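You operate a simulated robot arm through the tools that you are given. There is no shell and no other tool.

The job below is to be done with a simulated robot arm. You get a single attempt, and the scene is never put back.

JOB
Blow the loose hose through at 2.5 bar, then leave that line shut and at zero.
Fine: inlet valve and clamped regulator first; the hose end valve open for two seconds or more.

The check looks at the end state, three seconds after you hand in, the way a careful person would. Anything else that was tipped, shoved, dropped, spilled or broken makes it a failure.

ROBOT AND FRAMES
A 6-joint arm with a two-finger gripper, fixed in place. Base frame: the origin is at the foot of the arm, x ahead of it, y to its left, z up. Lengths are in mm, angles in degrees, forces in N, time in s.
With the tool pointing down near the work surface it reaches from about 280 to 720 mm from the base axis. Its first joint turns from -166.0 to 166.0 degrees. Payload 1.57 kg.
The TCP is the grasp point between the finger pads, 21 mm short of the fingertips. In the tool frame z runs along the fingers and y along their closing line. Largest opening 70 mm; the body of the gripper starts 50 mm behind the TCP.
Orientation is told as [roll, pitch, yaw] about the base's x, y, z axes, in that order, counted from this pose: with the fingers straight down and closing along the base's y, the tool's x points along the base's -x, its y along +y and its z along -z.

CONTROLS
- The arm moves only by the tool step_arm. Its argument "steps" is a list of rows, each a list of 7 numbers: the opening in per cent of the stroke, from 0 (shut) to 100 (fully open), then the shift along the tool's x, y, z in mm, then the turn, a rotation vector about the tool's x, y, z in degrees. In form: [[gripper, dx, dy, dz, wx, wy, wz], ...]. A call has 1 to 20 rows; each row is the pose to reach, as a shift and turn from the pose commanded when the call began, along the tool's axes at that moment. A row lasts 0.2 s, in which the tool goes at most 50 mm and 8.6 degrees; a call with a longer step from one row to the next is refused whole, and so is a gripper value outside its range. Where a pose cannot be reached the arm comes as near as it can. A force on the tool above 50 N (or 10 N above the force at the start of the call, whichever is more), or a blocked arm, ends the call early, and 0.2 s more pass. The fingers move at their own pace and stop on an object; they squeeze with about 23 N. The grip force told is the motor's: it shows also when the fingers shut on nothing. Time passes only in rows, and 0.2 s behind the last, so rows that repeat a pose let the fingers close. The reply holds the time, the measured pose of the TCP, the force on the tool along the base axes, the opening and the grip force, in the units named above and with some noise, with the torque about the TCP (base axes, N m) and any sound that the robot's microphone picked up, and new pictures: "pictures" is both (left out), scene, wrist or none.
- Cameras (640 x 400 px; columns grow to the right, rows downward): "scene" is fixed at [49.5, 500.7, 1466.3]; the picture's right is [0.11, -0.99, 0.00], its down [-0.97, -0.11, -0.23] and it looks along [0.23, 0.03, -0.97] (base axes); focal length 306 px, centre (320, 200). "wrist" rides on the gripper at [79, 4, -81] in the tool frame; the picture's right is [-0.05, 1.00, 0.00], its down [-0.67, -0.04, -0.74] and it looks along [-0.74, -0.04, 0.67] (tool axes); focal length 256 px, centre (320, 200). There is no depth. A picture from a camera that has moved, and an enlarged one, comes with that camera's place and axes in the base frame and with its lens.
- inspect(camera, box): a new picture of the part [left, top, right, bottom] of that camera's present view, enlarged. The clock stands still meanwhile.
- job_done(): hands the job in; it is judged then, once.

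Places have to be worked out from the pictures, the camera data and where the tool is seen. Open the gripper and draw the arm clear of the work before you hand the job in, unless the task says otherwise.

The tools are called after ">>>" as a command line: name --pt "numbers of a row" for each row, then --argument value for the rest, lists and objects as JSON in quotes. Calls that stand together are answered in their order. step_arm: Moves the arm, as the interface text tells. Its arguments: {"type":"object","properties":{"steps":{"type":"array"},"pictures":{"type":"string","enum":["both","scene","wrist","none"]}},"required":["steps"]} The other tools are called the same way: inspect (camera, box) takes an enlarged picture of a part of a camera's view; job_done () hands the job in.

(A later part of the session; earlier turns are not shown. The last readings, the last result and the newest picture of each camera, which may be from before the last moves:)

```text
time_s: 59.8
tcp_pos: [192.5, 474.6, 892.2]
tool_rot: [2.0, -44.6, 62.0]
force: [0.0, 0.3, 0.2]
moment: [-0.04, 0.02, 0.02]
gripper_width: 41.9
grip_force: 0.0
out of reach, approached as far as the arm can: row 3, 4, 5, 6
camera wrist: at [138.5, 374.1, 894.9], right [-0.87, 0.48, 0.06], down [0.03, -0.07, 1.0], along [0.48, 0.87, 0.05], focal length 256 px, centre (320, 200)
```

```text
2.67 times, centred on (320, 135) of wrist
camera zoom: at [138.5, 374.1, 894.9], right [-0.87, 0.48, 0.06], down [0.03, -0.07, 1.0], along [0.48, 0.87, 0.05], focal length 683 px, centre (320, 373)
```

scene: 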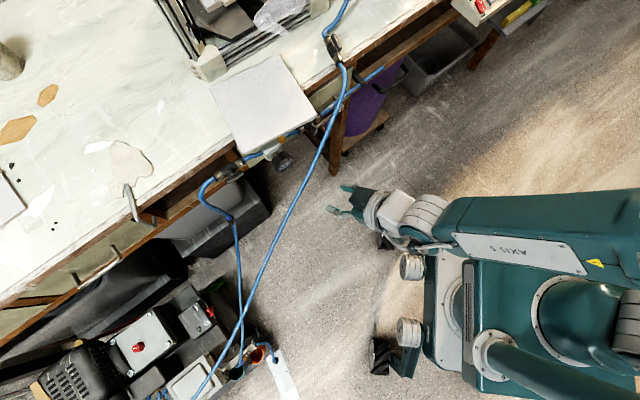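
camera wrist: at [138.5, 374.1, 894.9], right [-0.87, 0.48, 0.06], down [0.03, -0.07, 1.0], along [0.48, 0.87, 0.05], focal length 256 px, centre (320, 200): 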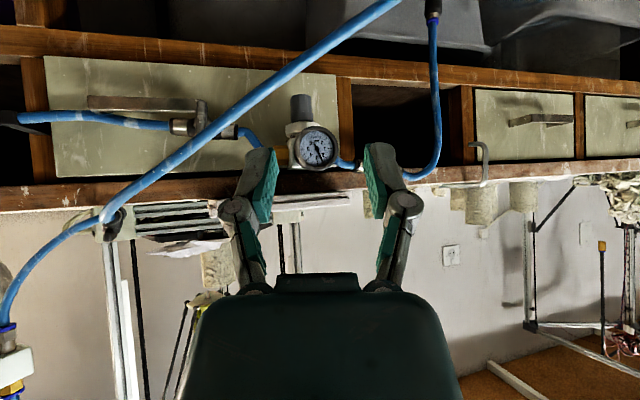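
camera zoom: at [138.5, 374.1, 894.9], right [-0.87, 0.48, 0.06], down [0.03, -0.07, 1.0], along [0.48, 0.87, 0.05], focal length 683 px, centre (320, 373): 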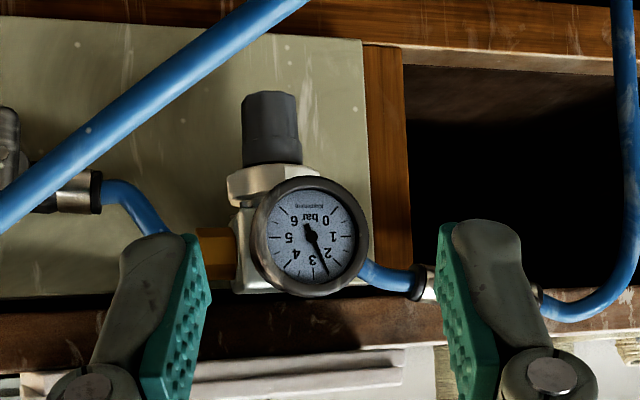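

The arm ran out of reach part-way because the wrist was too close to the base. I'll repeat a zero move to learn what the commanded pose is now.

>>> step_arm --pt "60 0 0 0 0 0 0" --pictures "none"

```text
time_s: 60.2
tcp_pos: [192.2, 473.7, 891.5]
tool_rot: [1.9, -44.6, 62.0]
force: [-0.4, 0.2, -0.6]
moment: [0.02, 0.0, 0.0]
gripper_width: 42.3
grip_force: 0.0
```

The commanded pose matches where the arm actually is. I'll take a path further out from the base, over and past the long hose, to a point right of valve 2.

>>> step_arm --pt "60 -30 -15 18 0 0 0" --pt "60 -59 -30.5 36.7 0 0 0" --pt "60 -63 -63 38 0 0 0" --pt "60 -66.7 -95 38.8 0 0 0" --pt "60 -61.4 -137.6 37 0 0 0" --pt "60 -61.4 -137.6 37 0 0 0" --pictures "both"

>>> inspect --camera "wrist" --box '[220, 60, 460, 210]'

```text
time_s: 61.6
tcp_pos: [275.7, 502.7, 894.4]
tool_rot: [-0.1, -39.1, 58.9]
force: [-0.8, 0.0, -0.7]
moment: [0.0, 0.01, 0.02]
gripper_width: 42.1
grip_force: 0.1
out of reach, approached as far as the arm can: row 1, 2, 3, 4, 5
camera wrist: at [213.6, 407.8, 907.8], right [-0.83, 0.55, 0.03], down [0.05, 0.02, 1.0], along [0.55, 0.83, -0.05], focal length 256 px, centre (320, 200)
```

scene: 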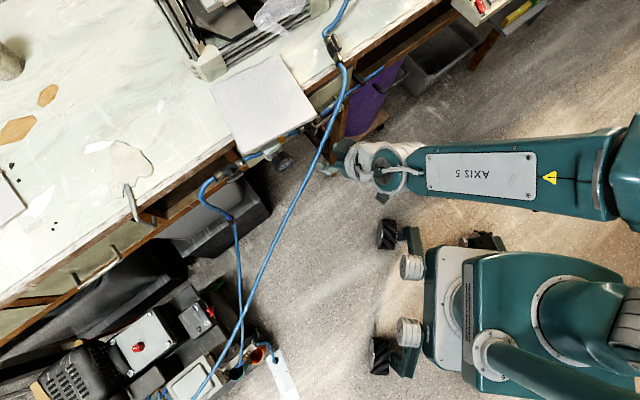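
wrist: 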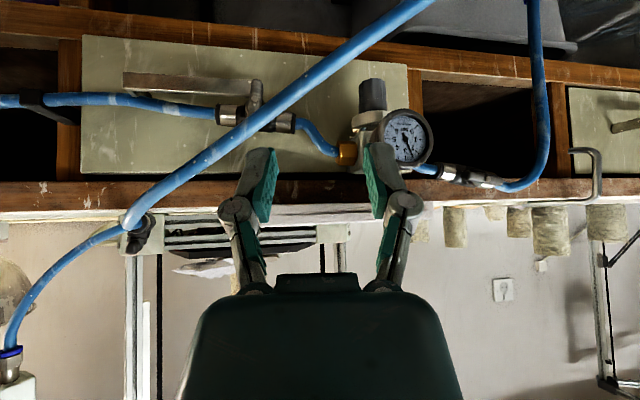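

```text
2.67 times, centred on (340, 135) of wrist
camera zoom: at [213.6, 407.8, 907.8], right [-0.83, 0.55, 0.03], down [0.05, 0.02, 1.0], along [0.55, 0.83, -0.05], focal length 683 px, centre (267, 373)
```

zoom: 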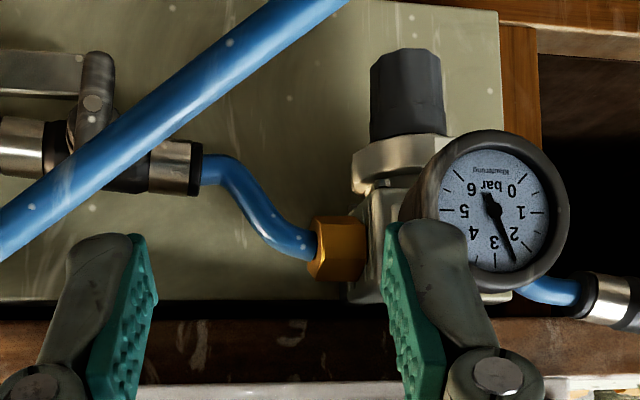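

The gauge still holds 2.5 bar. Pointing straight out, this arm can't hold a flat pose this close in. Valve 2 can be reached from the right side, pointing along the bench and under the hose, where I can push the lever with closed fingertips. First I'll go back to a tool-down attitude, clear of everything.

>>> step_arm --pt "60 -1 -14 -17 0 7 0" --pt "60 -2 -28 -34 0 14 0" --pt "60 -3 -42 -51 0 21 0" --pt "60 -4 -55 -67 0 28 0" --pt "60 -4 -55 -67 0 28 0" --pictures "both"

```text
time_s: 62.8
tcp_pos: [384.1, 401.4, 946.1]
tool_rot: [3.9, -18.0, 62.9]
force: [0.5, 0.3, 0.3]
moment: [-0.04, 0.03, 0.0]
gripper_width: 42.3
grip_force: 0.0
out of reach, approached as far as the arm can: row 4, 5
camera wrist: at [340.4, 310.0, 998.9], right [-0.87, 0.48, 0.08], down [0.26, 0.32, 0.91], along [0.41, 0.82, -0.4], focal length 256 px, centre (320, 200)
```

scene: 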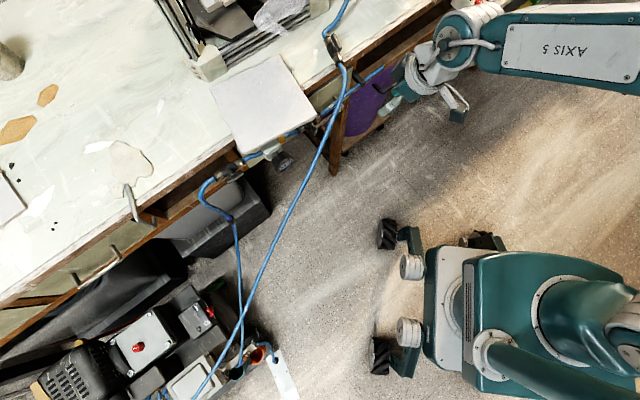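
wrist: 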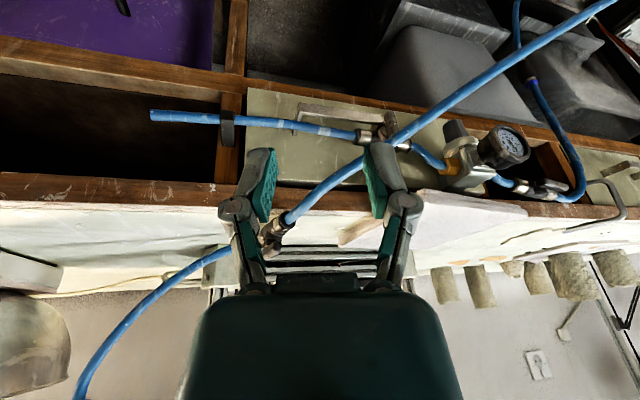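

That ended further right than I intended: after an out-of-reach call, the next shifts count from the unreached target. The tool is in free air over the floor in front of the bench. I'll send a single hold row to see where it drifts, and so find the commanded pose.

>>> step_arm --pt "60 0 0 0 0 0 0" --pictures "none"

>>> inspect --camera "wrist" --box '[330, 90, 450, 170]'

>>> inspect --camera "wrist" --box '[130, 80, 390, 240]'

```text
time_s: 63.2
tcp_pos: [384.6, 401.6, 945.7]
tool_rot: [3.9, -18.1, 63.0]
force: [0.4, 0.6, -0.2]
moment: [0.03, 0.0, 0.01]
gripper_width: 42.0
grip_force: 0.0
```

```text
5.00 times, centred on (390, 130) of wrist
camera zoom: at [340.3, 310.5, 998.7], right [-0.87, 0.48, 0.08], down [0.26, 0.32, 0.91], along [0.41, 0.82, -0.4], focal length 1280 px, centre (-30, 550)
```

zoom: 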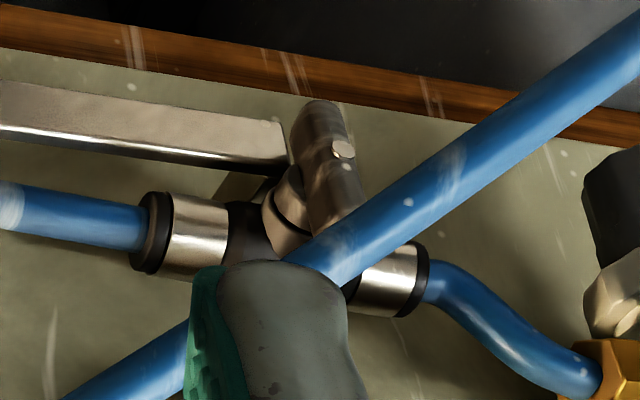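

```text
2.46 times, centred on (260, 160) of wrist
camera zoom: at [340.3, 310.5, 998.7], right [-0.87, 0.48, 0.08], down [0.26, 0.32, 0.91], along [0.41, 0.82, -0.4], focal length 630 px, centre (468, 298)
```

zoom: 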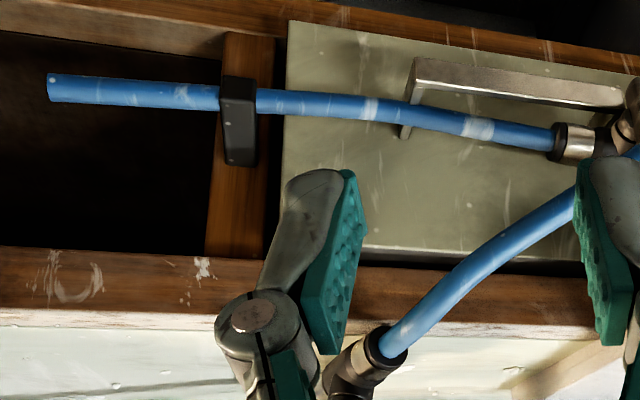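

Now I can see valve 2 clearly from the right: the lever is accessible and only its lower-left part lies behind the hose. I'll make one small 5 mm test move to check that the command and the actual pose agree.

>>> step_arm --pt "60 0 0 -5 0 0 0" --pictures "none"

```text
time_s: 63.6
tcp_pos: [383.4, 400.9, 945.4]
tool_rot: [4.0, -18.2, 62.9]
force: [0.1, -0.1, 0.5]
moment: [-0.01, 0.01, 0.01]
gripper_width: 42.0
grip_force: 0.0
out of reach, approached as far as the arm can: row 1
```

The commanded pose is out of reach and differs from the actual one. I'll send a return move that lands in safe open space under either interpretation, turning the yaw back at the same time, and use the result to resynchronise.

>>> step_arm --pt "60 4 20 0.8 2.3 0 7.5" --pt "60 8 40 1.6 4.6 0 15" --pt "60 12 60 2.5 6.9 0 22.5" --pt "60 16 80 3.3 9.2 0 30" --pt "60 20 100 4 11.5 0 37.6" --pt "60 25 120 5 13.8 0 45.1" --pt "60 29 138 5.8 16.1 0 52.6" --pt "60 29 138 5.8 16.1 0 52.6" --pt "60 29 138 5.8 16.1 0 52.6" --pictures "both"

```text
time_s: 65.6
tcp_pos: [389.0, 165.9, 881.1]
tool_rot: [6.3, -16.5, 13.6]
force: [0.0, -0.1, -0.3]
moment: [0.04, 0.02, 0.05]
gripper_width: 42.0
grip_force: 0.0
out of reach, approached as far as the arm can: row 1, 2, 3, 4, 5, 6, 7, 8, 9
camera wrist: at [294.9, 138.1, 936.7], right [-0.21, 0.97, 0.12], down [0.45, -0.01, 0.9], along [0.87, 0.24, -0.43], focal length 256 px, centre (320, 200)
```

scene: 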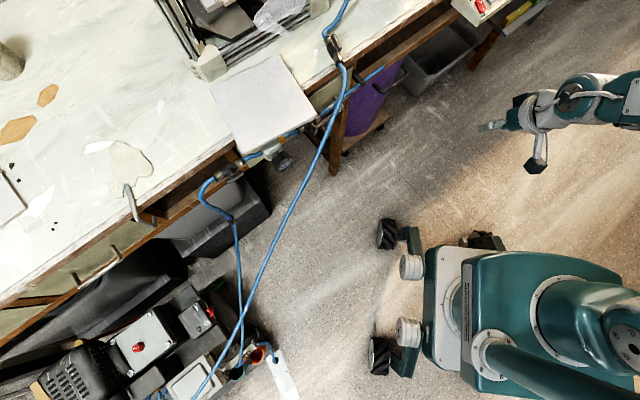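
wrist: 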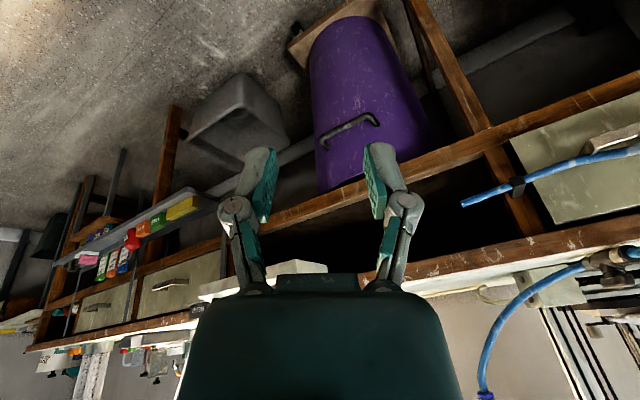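

The move confirms the arm flipped into a different wrist configuration, one limited to pointing straight ahead or left. That suits an approach to valve 2 from the right. The commanded point should be about (384, 401, 950) with yaw 17, so I'll turn the yaw to about 45 to make it reachable and resynchronise.

>>> step_arm --pt "60 0 0 0 -1.2 0 -3.8" --pt "60 0 0 0 -2.3 0 -7.6" --pt "60 0 0 0 -3.5 0 -11.5" --pt "60 0 0 0 -4.7 0 -15.3" --pt "60 0 0 0 -5.9 0 -19.1" --pt "60 0 0 0 -7 0 -23" --pt "60 0 0 0 -8.2 0 -26.8" --pt "60 0 0 0 -8.2 0 -26.8" --pt "60 0 0 0 -8.2 0 -26.8" --pictures "scene"

```text
time_s: 67.6
tcp_pos: [402.9, 168.0, 888.6]
tool_rot: [6.0, -19.4, 41.6]
force: [0.1, -0.1, 0.4]
moment: [-0.02, -0.02, -0.04]
gripper_width: 41.8
grip_force: 0.0
```

scene: 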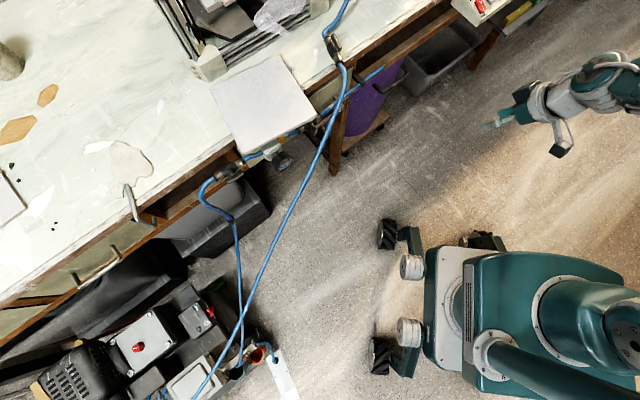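

No out-of-reach flag this time, so command and pose agree again at (403, 168, 889). I'll move back toward the bench in stages, watching for flags.

>>> step_arm --pt "60 -23 26 6 0 0 0" --pt "60 -47 51 13 0 0 0" --pt "60 -70 77 19 0 0 0" --pt "60 -70 77 19 0 0 0" --pictures "none"

```text
time_s: 68.6
tcp_pos: [402.7, 274.1, 902.8]
tool_rot: [6.0, -19.5, 41.5]
force: [0.6, 0.2, 0.0]
moment: [0.01, -0.02, -0.01]
gripper_width: 42.0
grip_force: 0.1
```

Good, no flags. Now I'll turn the yaw further left in steps, in open space.

>>> step_arm --pt "40 -7 7 2 -2.5 0.7 -7" --pt "30 -14 14 5 -5 1.5 -14" --pt "20 -20 22 7 -7.5 2.2 -21" --pt "10 -27 29 9 -10 3 -28.1" --pt "0 -27 29 9 -10 3 -28.1" --pictures "none"

```text
time_s: 69.8
tcp_pos: [404.8, 315.3, 904.9]
tool_rot: [6.0, -19.4, 71.6]
force: [-0.5, 0.0, -0.8]
moment: [0.01, -0.03, 0.03]
gripper_width: 0.2
grip_force: 23.1
```

Yaw now 72 with no flags, and the gripper is closed. I'll turn on to heading 107, pointing left along the bench.

>>> step_arm --pt "0 0 0 0 -2.3 0.7 -6.6" --pt "0 0 0 0 -4.7 1.4 -13.1" --pt "0 0 0 0 -7 2 -19.7" --pt "0 0 0 0 -9.4 2.7 -26.2" --pt "0 0 0 0 -11.7 3.4 -32.8" --pt "0 0 0 0 -11.7 3.4 -32.8" --pictures "none"

>>> step_arm --pt "0 0 0 0 0 -8 0" --pt "0 0 0 0 0 -16 0" --pt "0 0 0 0 0 -24 0" --pt "0 0 0 0 0 -24 0" --pictures "both"

```text
time_s: 71.2
tcp_pos: [406.0, 313.2, 907.3]
tool_rot: [6.1, -19.5, 106.7]
force: [-1.2, 0.4, 0.0]
moment: [0.01, 0.0, 0.02]
gripper_width: 0.0
grip_force: 22.7
```

```text
time_s: 72.2
tcp_pos: [403.9, 312.7, 905.6]
tool_rot: [7.9, -43.5, 103.1]
force: [0.4, -0.2, 0.1]
moment: [0.01, 0.01, -0.02]
gripper_width: 0.0
grip_force: 22.8
camera wrist: at [437.3, 204.8, 910.4], right [-0.95, -0.28, 0.14], down [0.14, 0.01, 0.99], along [-0.28, 0.96, 0.03], focal length 256 px, centre (320, 200)
```

scene: 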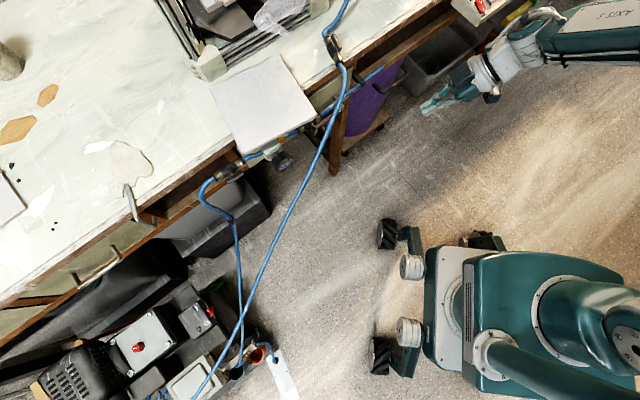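
wrist: 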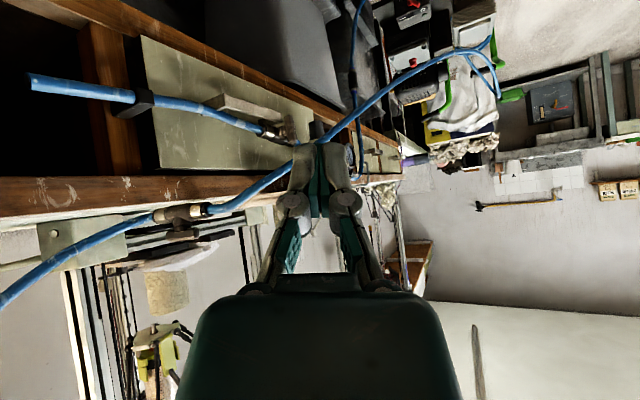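

All reachable. From the right I now look along the bench toward valve 2, so I'll zoom in on it.

>>> inspect --camera "wrist" --box '[200, 70, 380, 190]'

>>> inspect --camera "wrist" --box '[245, 100, 325, 160]'

```text
3.33 times, centred on (290, 130) of wrist
camera zoom: at [437.3, 204.8, 910.4], right [-0.95, -0.28, 0.14], down [0.14, 0.01, 0.99], along [-0.28, 0.96, 0.03], focal length 853 px, centre (420, 433)
```

zoom: 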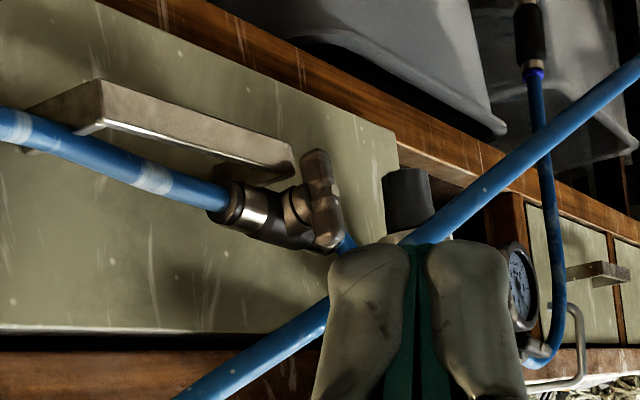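

```text
6.67 times, centred on (285, 130) of wrist
camera zoom: at [437.3, 204.8, 910.4], right [-0.95, -0.28, 0.14], down [0.14, 0.01, 0.99], along [-0.28, 0.96, 0.03], focal length 1707 px, centre (553, 667)
```

zoom: 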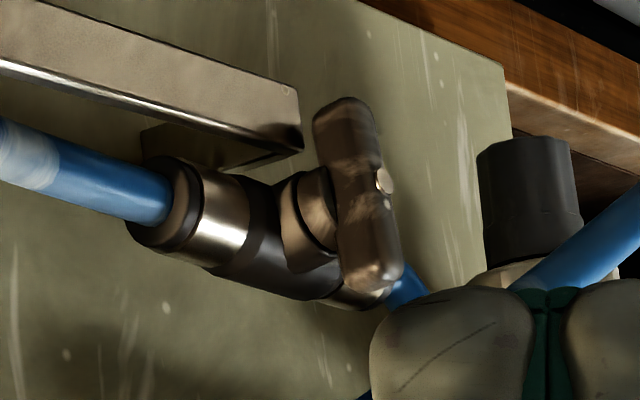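

I can see the lever, its hub and the pipe clearly from here. The lever is upright, so closed; I put its pivot near (363, 547, 820), spanning z ≈ 803–837. My plan is to push its top end left with closed fingertips, passing under the hose. I'll level the tool to a heading of 120° and move closer.

>>> step_arm --pt "0 -3.5 -4.5 7 -1.4 -7.5 -2" --pt "0 -7 -9 14 -2.8 -14.9 -3.9" --pt "0 -10.5 -13.6 21 -4.3 -22.4 -5.9" --pt "0 -14 -18 28.6 -5.7 -29.8 -7.9" --pt "0 -17.5 -22.7 36 -7.1 -37.3 -9.8" --pt "0 -21 -27.3 43 -8.5 -44.7 -11.8" --pt "0 -21 -27.3 43 -8.5 -44.7 -11.8" --pictures "both"

```text
time_s: 73.8
tcp_pos: [413.6, 365.1, 886.7]
tool_rot: [-58.4, -88.1, 179.1]
force: [-0.4, -0.5, 0.8]
moment: [0.01, -0.02, 0.02]
gripper_width: 0.0
grip_force: 22.8
camera wrist: at [454.7, 292.8, 810.0], right [-0.86, -0.51, 0.03], down [0.39, -0.62, 0.68], along [-0.33, 0.59, 0.73], focal length 256 px, centre (320, 200)
```

scene: 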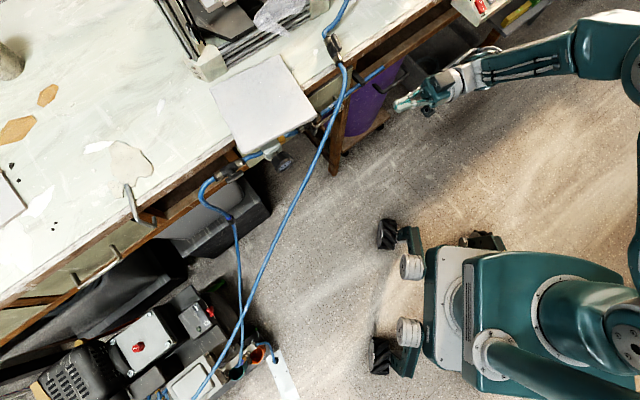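
wrist: 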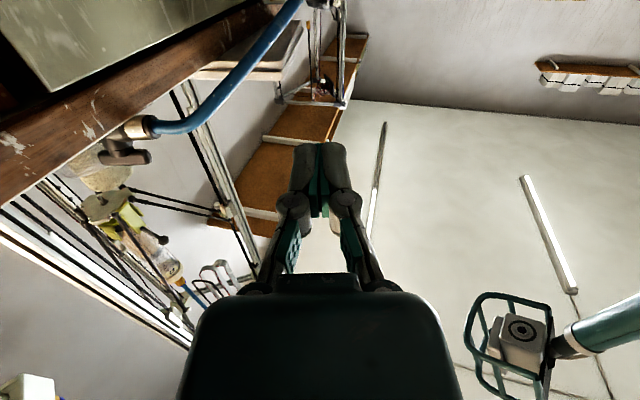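

The tool is level with heading about 121°. I'll translate to a standoff about 110 mm right of the lever, at its upper half's height.

>>> step_arm --pt "0 12 -10 12 0 0 0" --pt "0 24 -21 24 0 0 0" --pt "0 36 -31 36 0 0 0" --pt "0 47 -41.7 48 0 0 0" --pt "0 47 -41.7 48 0 0 0" --pictures "both"

>>> inspect --camera "wrist" --box '[180, 0, 420, 160]'

>>> inspect --camera "scene" --box '[280, 60, 440, 160]'

```text
time_s: 75.0
tcp_pos: [426.3, 428.4, 841.4]
tool_rot: [-55.1, -88.2, 175.7]
force: [0.2, -0.4, 0.6]
moment: [0.0, 0.02, -0.03]
gripper_width: 0.0
grip_force: 23.0
camera wrist: at [467.5, 355.3, 764.1], right [-0.86, -0.51, 0.03], down [0.39, -0.62, 0.68], along [-0.33, 0.6, 0.73], focal length 256 px, centre (320, 200)
```

scene: 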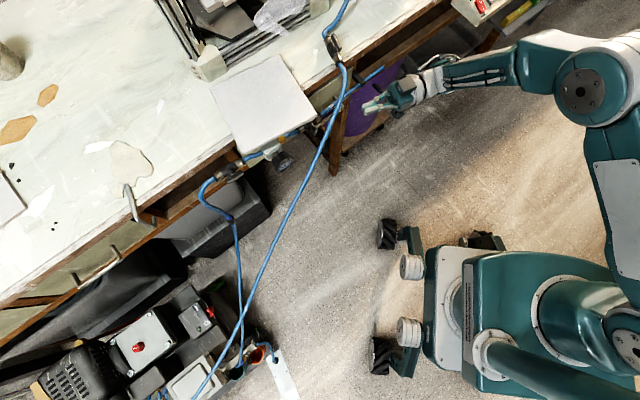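
wrist: 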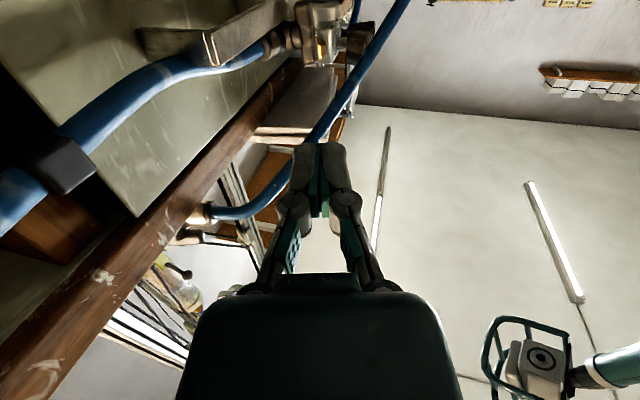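

```text
2.50 times, centred on (300, 80) of wrist
camera zoom: at [467.5, 355.3, 764.1], right [-0.86, -0.51, 0.03], down [0.39, -0.62, 0.68], along [-0.33, 0.6, 0.73], focal length 640 px, centre (370, 500)
```

zoom: 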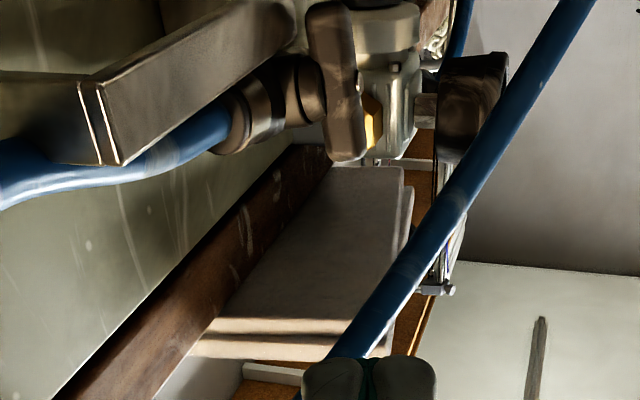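

```text
4.00 times, centred on (360, 110) of scene
camera zoom: at [49.5, 500.7, 1466.3], right [0.11, -0.99, 0.0], down [-0.97, -0.11, -0.23], along [0.23, 0.03, -0.97], focal length 1224 px, centre (160, 560)
```

zoom: 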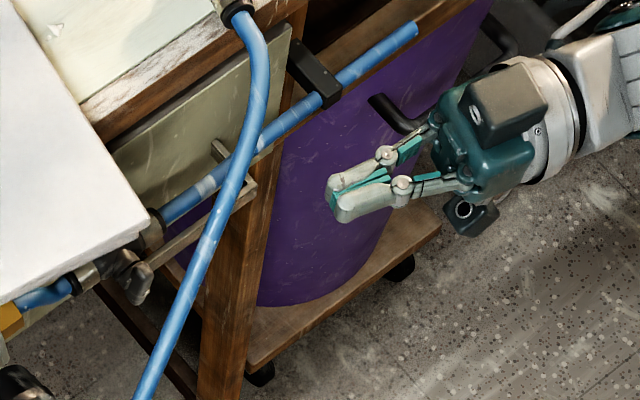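

The lever is visible from below-right with a clear path under the hose. I'll tilt the tool up 12° so the fingers stay further below the hose, and look once more.

>>> step_arm --pt "0 0 0 0 0 -6 0" --pt "0 0 0 0 0 -12 0" --pt "0 0 0 0 0 -12 0" --pictures "wrist"

```text
time_s: 75.8
tcp_pos: [426.9, 427.0, 840.1]
tool_rot: [-172.2, -78.9, -67.0]
force: [0.2, 0.0, 0.2]
moment: [0.0, 0.01, 0.0]
gripper_width: 0.0
grip_force: 23.2
camera wrist: at [458.6, 371.1, 748.4], right [-0.85, -0.52, 0.03], down [0.46, -0.73, 0.51], along [-0.25, 0.45, 0.86], focal length 256 px, centre (320, 200)
```

wrist: 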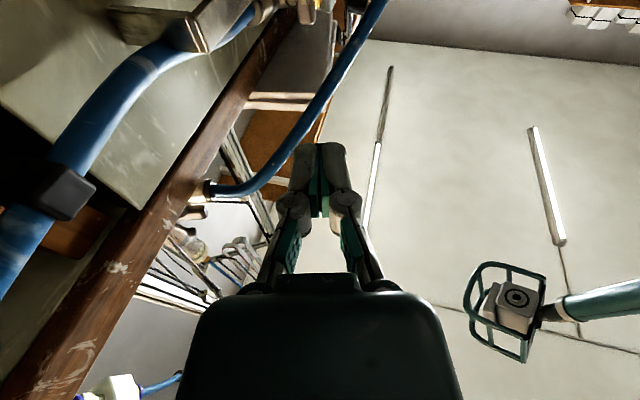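

Now I'll advance part-way toward the right side of the lever's upper half and check the view.

>>> step_arm --pt "0 7 -0.8 25 0 0 0" --pt "0 14 -1.6 50 0 0 0" --pt "0 18 -2 64 0 0 0" --pt "0 18 -2 64 0 0 0" --pictures "wrist"

>>> inspect --camera "wrist" --box '[230, 0, 430, 160]'

>>> inspect --camera "scene" --box '[295, 90, 385, 150]'

```text
time_s: 76.8
tcp_pos: [395.4, 486.6, 833.8]
tool_rot: [-172.1, -78.8, -67.0]
force: [0.6, 0.2, 1.1]
moment: [0.03, 0.0, -0.02]
gripper_width: 0.0
grip_force: 23.1
camera wrist: at [427.1, 429.4, 741.5], right [-0.85, -0.52, 0.03], down [0.46, -0.73, 0.51], along [-0.25, 0.45, 0.86], focal length 256 px, centre (320, 200)
```

wrist: 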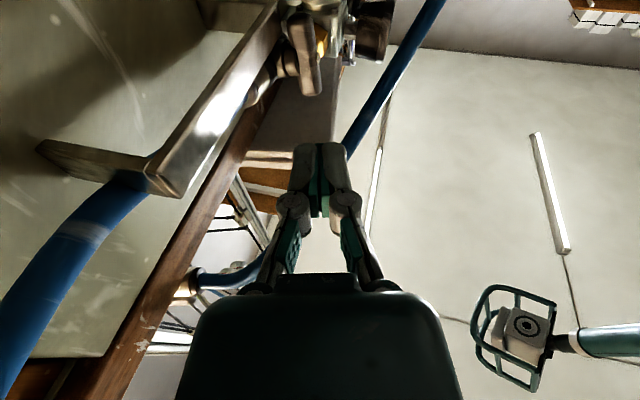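

```text
2.50 times, centred on (330, 80) of wrist
camera zoom: at [427.1, 429.4, 741.5], right [-0.85, -0.52, 0.03], down [0.46, -0.73, 0.51], along [-0.25, 0.45, 0.86], focal length 640 px, centre (295, 500)
```

zoom: 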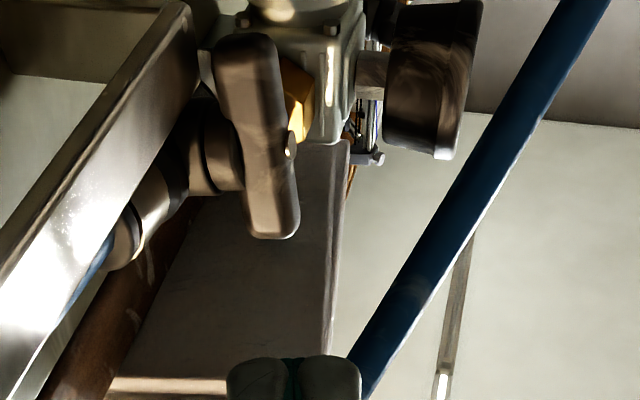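

```text
6.67 times, centred on (340, 120) of scene
camera zoom: at [49.5, 500.7, 1466.3], right [0.11, -0.99, 0.0], down [-0.97, -0.11, -0.23], along [0.23, 0.03, -0.97], focal length 2040 px, centre (187, 733)
```

zoom: 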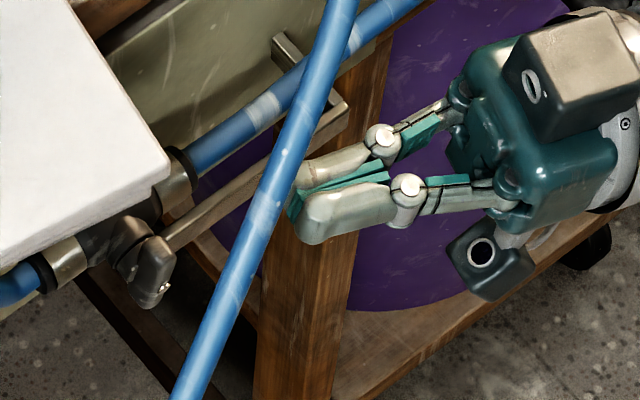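

The views agree with my pivot estimate. I'll move the tip to about 10 mm from the lever's right side, then start pushing left in small steps.

>>> step_arm --pt "0 3.2 0.6 15 0 0 0" --pt "0 6.4 1.2 29.5 0 0 0" --pt "0 6.4 1.2 29.5 0 0 0" --pictures "wrist"

>>> inspect --camera "wrist" --box '[220, 40, 420, 180]'

>>> inspect --camera "scene" --box '[295, 100, 355, 145]'

```text
time_s: 77.6
tcp_pos: [379.3, 510.2, 834.5]
tool_rot: [-172.2, -79.0, -67.0]
force: [0.1, 0.9, -0.4]
moment: [0.0, -0.01, -0.01]
gripper_width: 0.0
grip_force: 22.8
camera wrist: at [410.7, 455.2, 741.6], right [-0.85, -0.52, 0.03], down [0.46, -0.73, 0.51], along [-0.25, 0.45, 0.86], focal length 256 px, centre (320, 200)
```

wrist: 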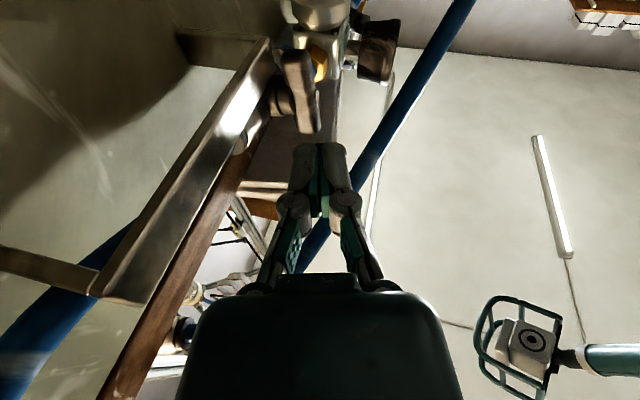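

```text
2.86 times, centred on (320, 110) of wrist
camera zoom: at [410.7, 455.2, 741.6], right [-0.85, -0.52, 0.03], down [0.46, -0.73, 0.51], along [-0.25, 0.45, 0.86], focal length 731 px, centre (320, 457)
```

zoom: 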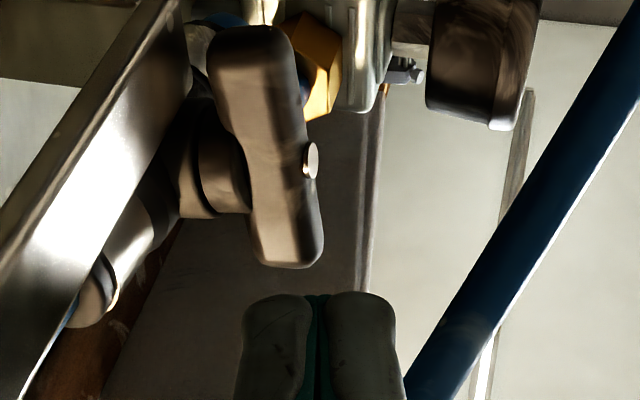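

```text
8.89 times, centred on (325, 122) of scene
camera zoom: at [49.5, 500.7, 1466.3], right [0.11, -0.99, 0.0], down [-0.97, -0.11, -0.23], along [0.23, 0.03, -0.97], focal length 2720 px, centre (276, 889)
```

zoom: 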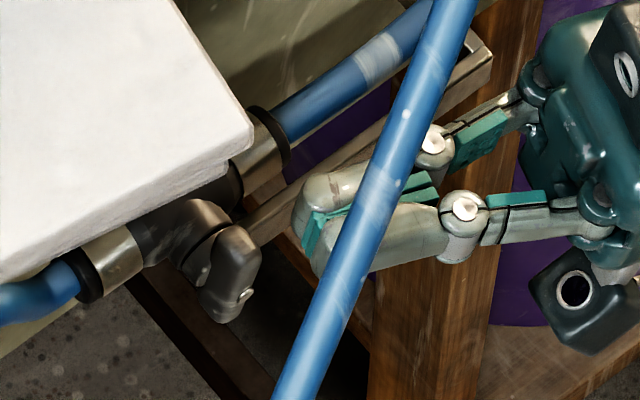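

The fingertips are just right of the lever's top, below the hose and lined up. I'll push left gently to make contact.

>>> step_arm --pt "0 2.0 1 4.8 0 0 0" --pt "0 3.5 2.1 9.6 0 0 0" --pt "0 4.1 2.7 12.5 0 0 0" --pt "0 4.5 3.1 14.4 0 0 0" --pt "0 4.5 3.1 14.4 0 0 0" --pictures "none"

>>> inspect --camera "wrist" --box '[220, 60, 420, 200]'

>>> inspect --camera "scene" --box '[295, 100, 355, 145]'

```text
time_s: 78.8
tcp_pos: [368.2, 522.8, 831.7]
tool_rot: [-172.0, -78.9, -67.2]
force: [1.7, -3.5, 3.0]
moment: [0.05, 0.02, -0.02]
gripper_width: 0.2
grip_force: 23.4
```

```text
2.86 times, centred on (320, 130) of wrist
camera zoom: at [400.1, 465.9, 739.5], right [-0.85, -0.52, 0.03], down [0.46, -0.73, 0.51], along [-0.25, 0.45, 0.86], focal length 731 px, centre (320, 400)
```

zoom: 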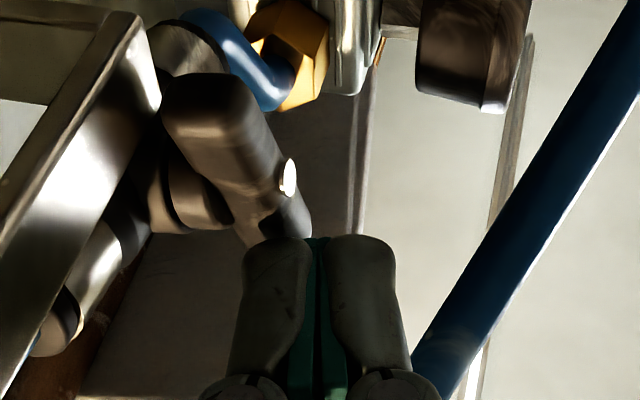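

```text
8.89 times, centred on (325, 122) of scene
camera zoom: at [49.5, 500.7, 1466.3], right [0.11, -0.99, 0.0], down [-0.97, -0.11, -0.23], along [0.23, 0.03, -0.97], focal length 2720 px, centre (276, 889)
```

zoom: 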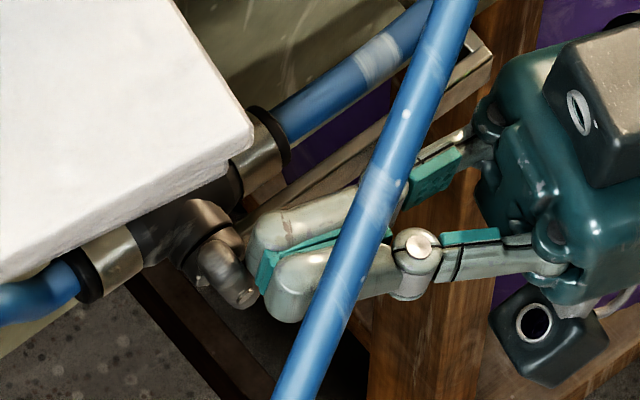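

The lever is turning under only about 5 N. I'll keep pushing left and then down to bring it parallel with the pipe.

>>> step_arm --pt "0 0.8 0.8 3.8 0 0 0" --pt "0 2.2 1.7 7.7 0 0 0" --pt "0 4 2.2 10.2 0 0 0" --pt "0 5.5 2.5 11.5 0 0 0" --pt "0 5.5 2.5 11.5 0 0 0" --pictures "none"

>>> inspect --camera "wrist" --box '[220, 80, 420, 220]'

>>> inspect --camera "scene" --box '[295, 100, 355, 145]'

>>> inspect --camera "scene" --box '[276, 155, 296, 172]'

```text
time_s: 80.0
tcp_pos: [359.5, 529.9, 829.4]
tool_rot: [-172.0, -79.0, -67.2]
force: [0.6, -0.2, 2.2]
moment: [0.03, -0.02, -0.04]
gripper_width: 0.0
grip_force: 23.4
```

```text
2.86 times, centred on (320, 150) of wrist
camera zoom: at [392.1, 475.3, 735.7], right [-0.85, -0.52, 0.03], down [0.46, -0.73, 0.51], along [-0.25, 0.45, 0.86], focal length 731 px, centre (320, 343)
```

zoom: 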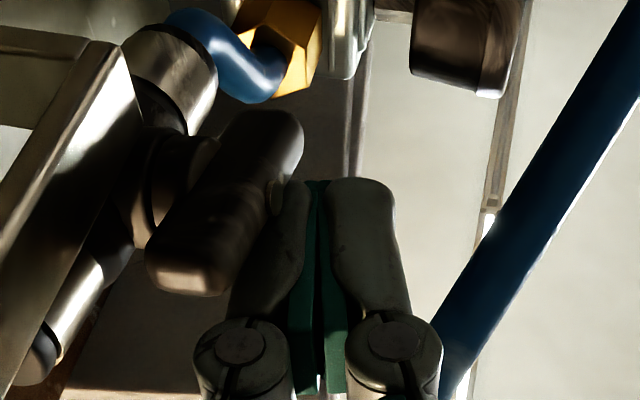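

```text
8.89 times, centred on (325, 122) of scene
camera zoom: at [49.5, 500.7, 1466.3], right [0.11, -0.99, 0.0], down [-0.97, -0.11, -0.23], along [0.23, 0.03, -0.97], focal length 2720 px, centre (276, 889)
```

zoom: 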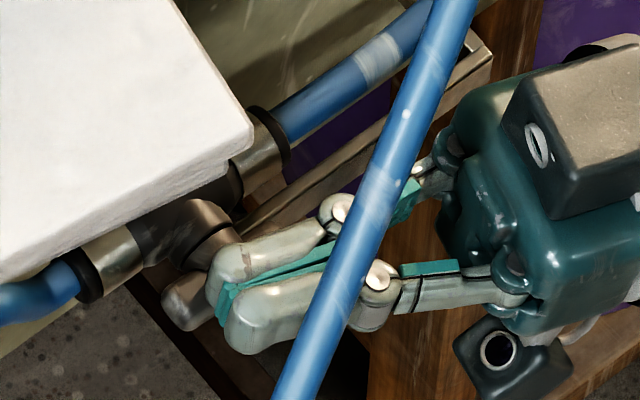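

```text
16.00 times, centred on (286, 164) of scene
camera zoom: at [49.5, 500.7, 1466.3], right [0.11, -0.99, 0.0], down [-0.97, -0.11, -0.23], along [0.23, 0.03, -0.97], focal length 4896 px, centre (864, 784)
```

zoom: 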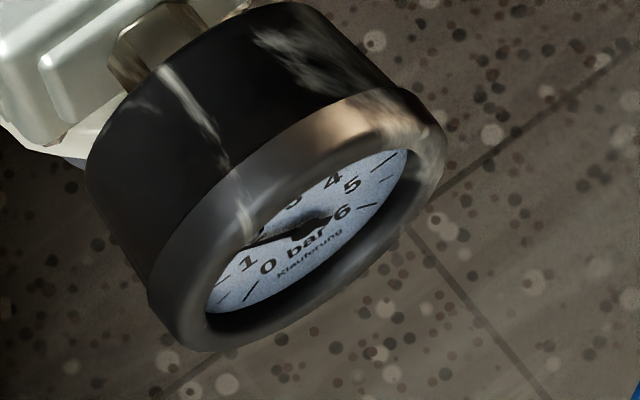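

The lever is at about 75–80° and air is flowing: the gauge has sagged to roughly 1.9–2 under flow. I'll press the lever down the rest of the way to fully open and watch the gauge.

>>> step_arm --pt "0 1.5 0.3 1 0 0 0" --pt "0 3 0.6 2 0 0 0" --pt "0 4.5 0.7 2.1 0 0 0" --pt "0 5.5 0.7 2 0 0 0" --pt "0 5.5 0.7 2 0 0 0" --pictures "none"

>>> inspect --camera "wrist" --box '[220, 80, 420, 220]'

>>> inspect --camera "scene" --box '[295, 100, 355, 145]'

>>> inspect --camera "scene" --box '[276, 155, 296, 172]'

```text
time_s: 81.2
tcp_pos: [358.9, 532.5, 828.7]
tool_rot: [-170.4, -78.5, -68.8]
force: [12.6, -17.4, 35.1]
moment: [0.34, -0.26, -0.27]
gripper_width: 0.0
grip_force: 23.0
```

```text
2.86 times, centred on (320, 150) of wrist
camera zoom: at [391.6, 476.6, 734.9], right [-0.86, -0.52, 0.02], down [0.45, -0.73, 0.51], along [-0.25, 0.44, 0.86], focal length 731 px, centre (320, 343)
```

zoom: 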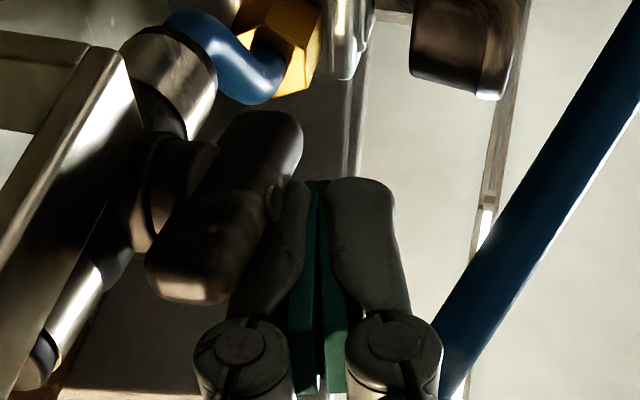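

```text
8.89 times, centred on (325, 122) of scene
camera zoom: at [49.5, 500.7, 1466.3], right [0.11, -0.99, 0.0], down [-0.97, -0.11, -0.23], along [0.23, 0.03, -0.97], focal length 2720 px, centre (276, 889)
```

zoom: 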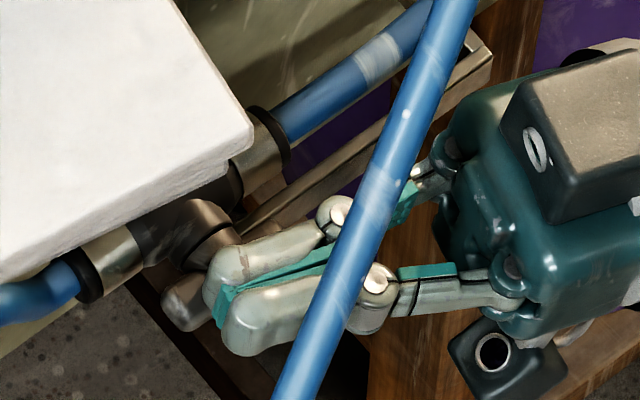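

```text
16.00 times, centred on (286, 164) of scene
camera zoom: at [49.5, 500.7, 1466.3], right [0.11, -0.99, 0.0], down [-0.97, -0.11, -0.23], along [0.23, 0.03, -0.97], focal length 4896 px, centre (864, 784)
```

zoom: 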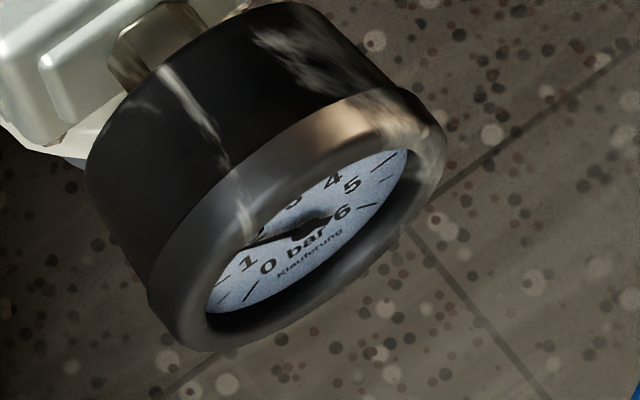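

The push now meets a firm stop at 41 N, with the lever parallel to the pipe, so valve 2 is fully open. It has been passing air since about 79 s. I'll ease the pressing force and hold here for a couple of seconds to complete the blow-through.

>>> step_arm --pt "0 -3 0 0 0 0 0" --pt "0 -4 0 0 0 0 0" --pt "0 -4 0 0 0 0 0" --pt "0 -4 0 0 0 0 0" --pt "0 -4 0 0 0 0 0" --pt "0 -4 0 0 0 0 0" --pt "0 -4 0 0 0 0 0" --pt "0 -4 0 0 0 0 0" --pt "0 -4 0 0 0 0 0" --pt "0 -4 0 0 0 0 0" --pt "0 -4 0 0 0 0 0" --pt "0 -4 0 0 0 0 0" --pictures "none"

>>> inspect --camera "wrist" --box '[220, 80, 420, 220]'

>>> inspect --camera "scene" --box '[276, 155, 296, 172]'

```text
time_s: 83.8
tcp_pos: [357.9, 532.4, 828.9]
tool_rot: [-171.9, -78.9, -67.2]
force: [4.8, -7.7, 21.8]
moment: [0.24, -0.14, -0.12]
gripper_width: 0.0
grip_force: 23.1
```

```text
2.86 times, centred on (320, 150) of wrist
camera zoom: at [390.0, 476.4, 735.5], right [-0.85, -0.52, 0.03], down [0.46, -0.73, 0.51], along [-0.25, 0.45, 0.86], focal length 731 px, centre (320, 343)
```

zoom: 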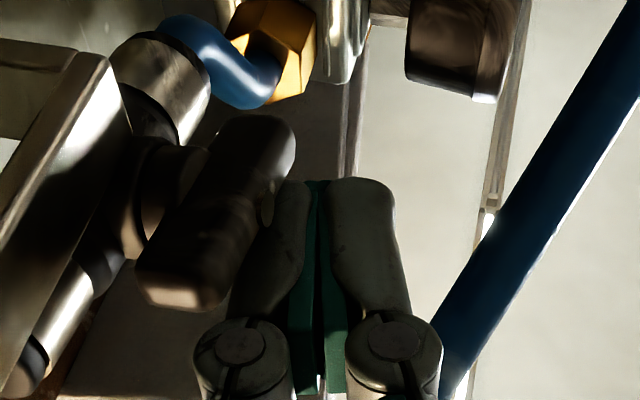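

```text
16.00 times, centred on (286, 164) of scene
camera zoom: at [49.5, 500.7, 1466.3], right [0.11, -0.99, 0.0], down [-0.97, -0.11, -0.23], along [0.23, 0.03, -0.97], focal length 4896 px, centre (864, 784)
```

zoom: 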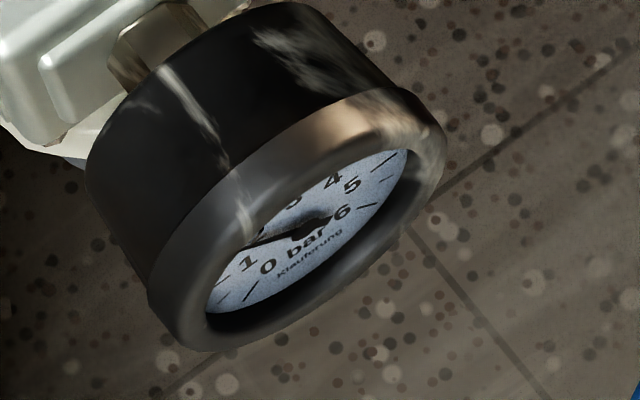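

Valve 2 has been open well over 2 s. Next I'll lift the fingertip slightly and move it over the lever's right half, ready to push it back to closed.

>>> step_arm --pt "0 -3.9 -0.1 0.8 0 0 0" --pt "0 -6 -2.4 -10 0 0 0" --pt "0 -8.5 -4.9 -21.3 0 0 0" --pt "0 -8.5 -4.9 -21.3 0 0 0" --pictures "none"

>>> inspect --camera "wrist" --box '[220, 60, 420, 200]'

>>> inspect --camera "scene" --box '[295, 100, 355, 145]'

```text
time_s: 84.8
tcp_pos: [374.5, 515.4, 831.9]
tool_rot: [-172.3, -79.1, -66.8]
force: [0.4, -0.5, 0.2]
moment: [0.01, 0.03, 0.01]
gripper_width: 0.0
grip_force: 23.0
```

```text
2.86 times, centred on (320, 130) of wrist
camera zoom: at [405.5, 459.2, 739.4], right [-0.85, -0.52, 0.03], down [0.46, -0.73, 0.51], along [-0.25, 0.45, 0.86], focal length 731 px, centre (320, 400)
```

zoom: 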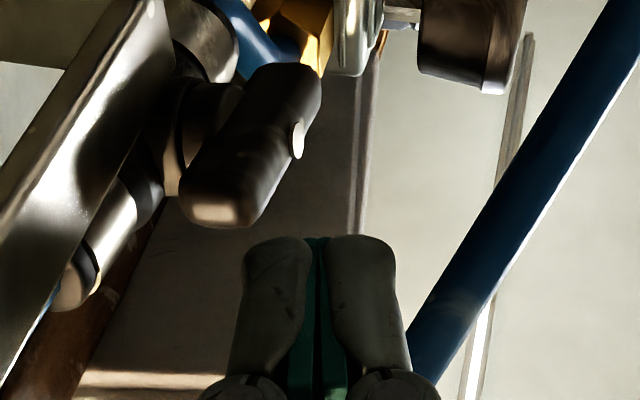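

```text
8.89 times, centred on (325, 122) of scene
camera zoom: at [49.5, 500.7, 1466.3], right [0.11, -0.99, 0.0], down [-0.97, -0.11, -0.23], along [0.23, 0.03, -0.97], focal length 2720 px, centre (276, 889)
```

zoom: 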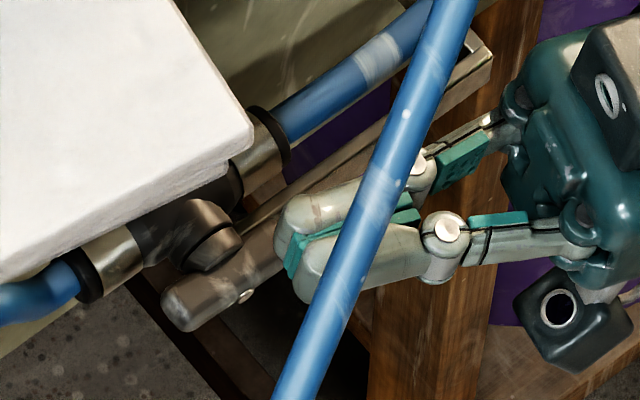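

The lever now lies along the pipe with its right end below the fingertips. I'll shift 3 mm toward the bench for better overlap and press the right end down.

>>> step_arm --pt "0 0 -2.9 0.6 0 0 0" --pt "0 3 -2.9 0 0 0 0" --pt "0 6.5 -2.8 -0.7 0 0 0" --pt "0 9.8 -2.7 -1.4 0 0 0" --pt "0 9.8 -2.7 -1.4 0 0 0" --pictures "none"

>>> inspect --camera "wrist" --box '[220, 60, 420, 200]'

>>> inspect --camera "scene" --box '[295, 100, 355, 145]'

```text
time_s: 86.0
tcp_pos: [377.5, 517.2, 822.1]
tool_rot: [-172.1, -78.9, -67.1]
force: [1.0, -0.7, 1.9]
moment: [0.02, 0.02, -0.03]
gripper_width: 0.0
grip_force: 23.1
```

```text
2.86 times, centred on (320, 130) of wrist
camera zoom: at [408.6, 461.4, 729.6], right [-0.85, -0.52, 0.03], down [0.46, -0.73, 0.51], along [-0.25, 0.45, 0.86], focal length 731 px, centre (320, 400)
```

zoom: 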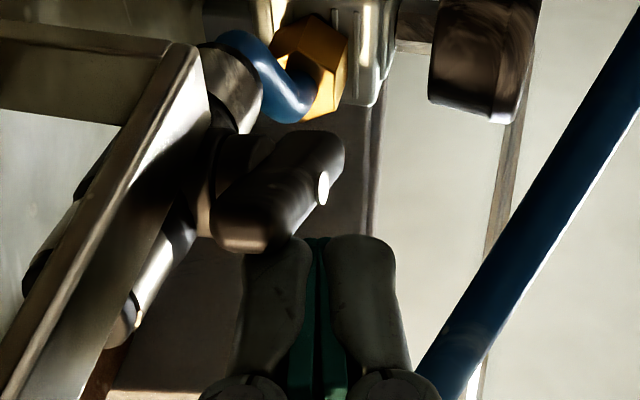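

```text
8.89 times, centred on (325, 122) of scene
camera zoom: at [49.5, 500.7, 1466.3], right [0.11, -0.99, 0.0], down [-0.97, -0.11, -0.23], along [0.23, 0.03, -0.97], focal length 2720 px, centre (276, 889)
```

zoom: 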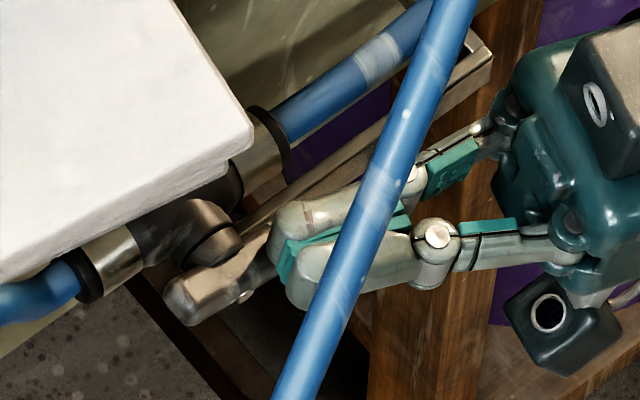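

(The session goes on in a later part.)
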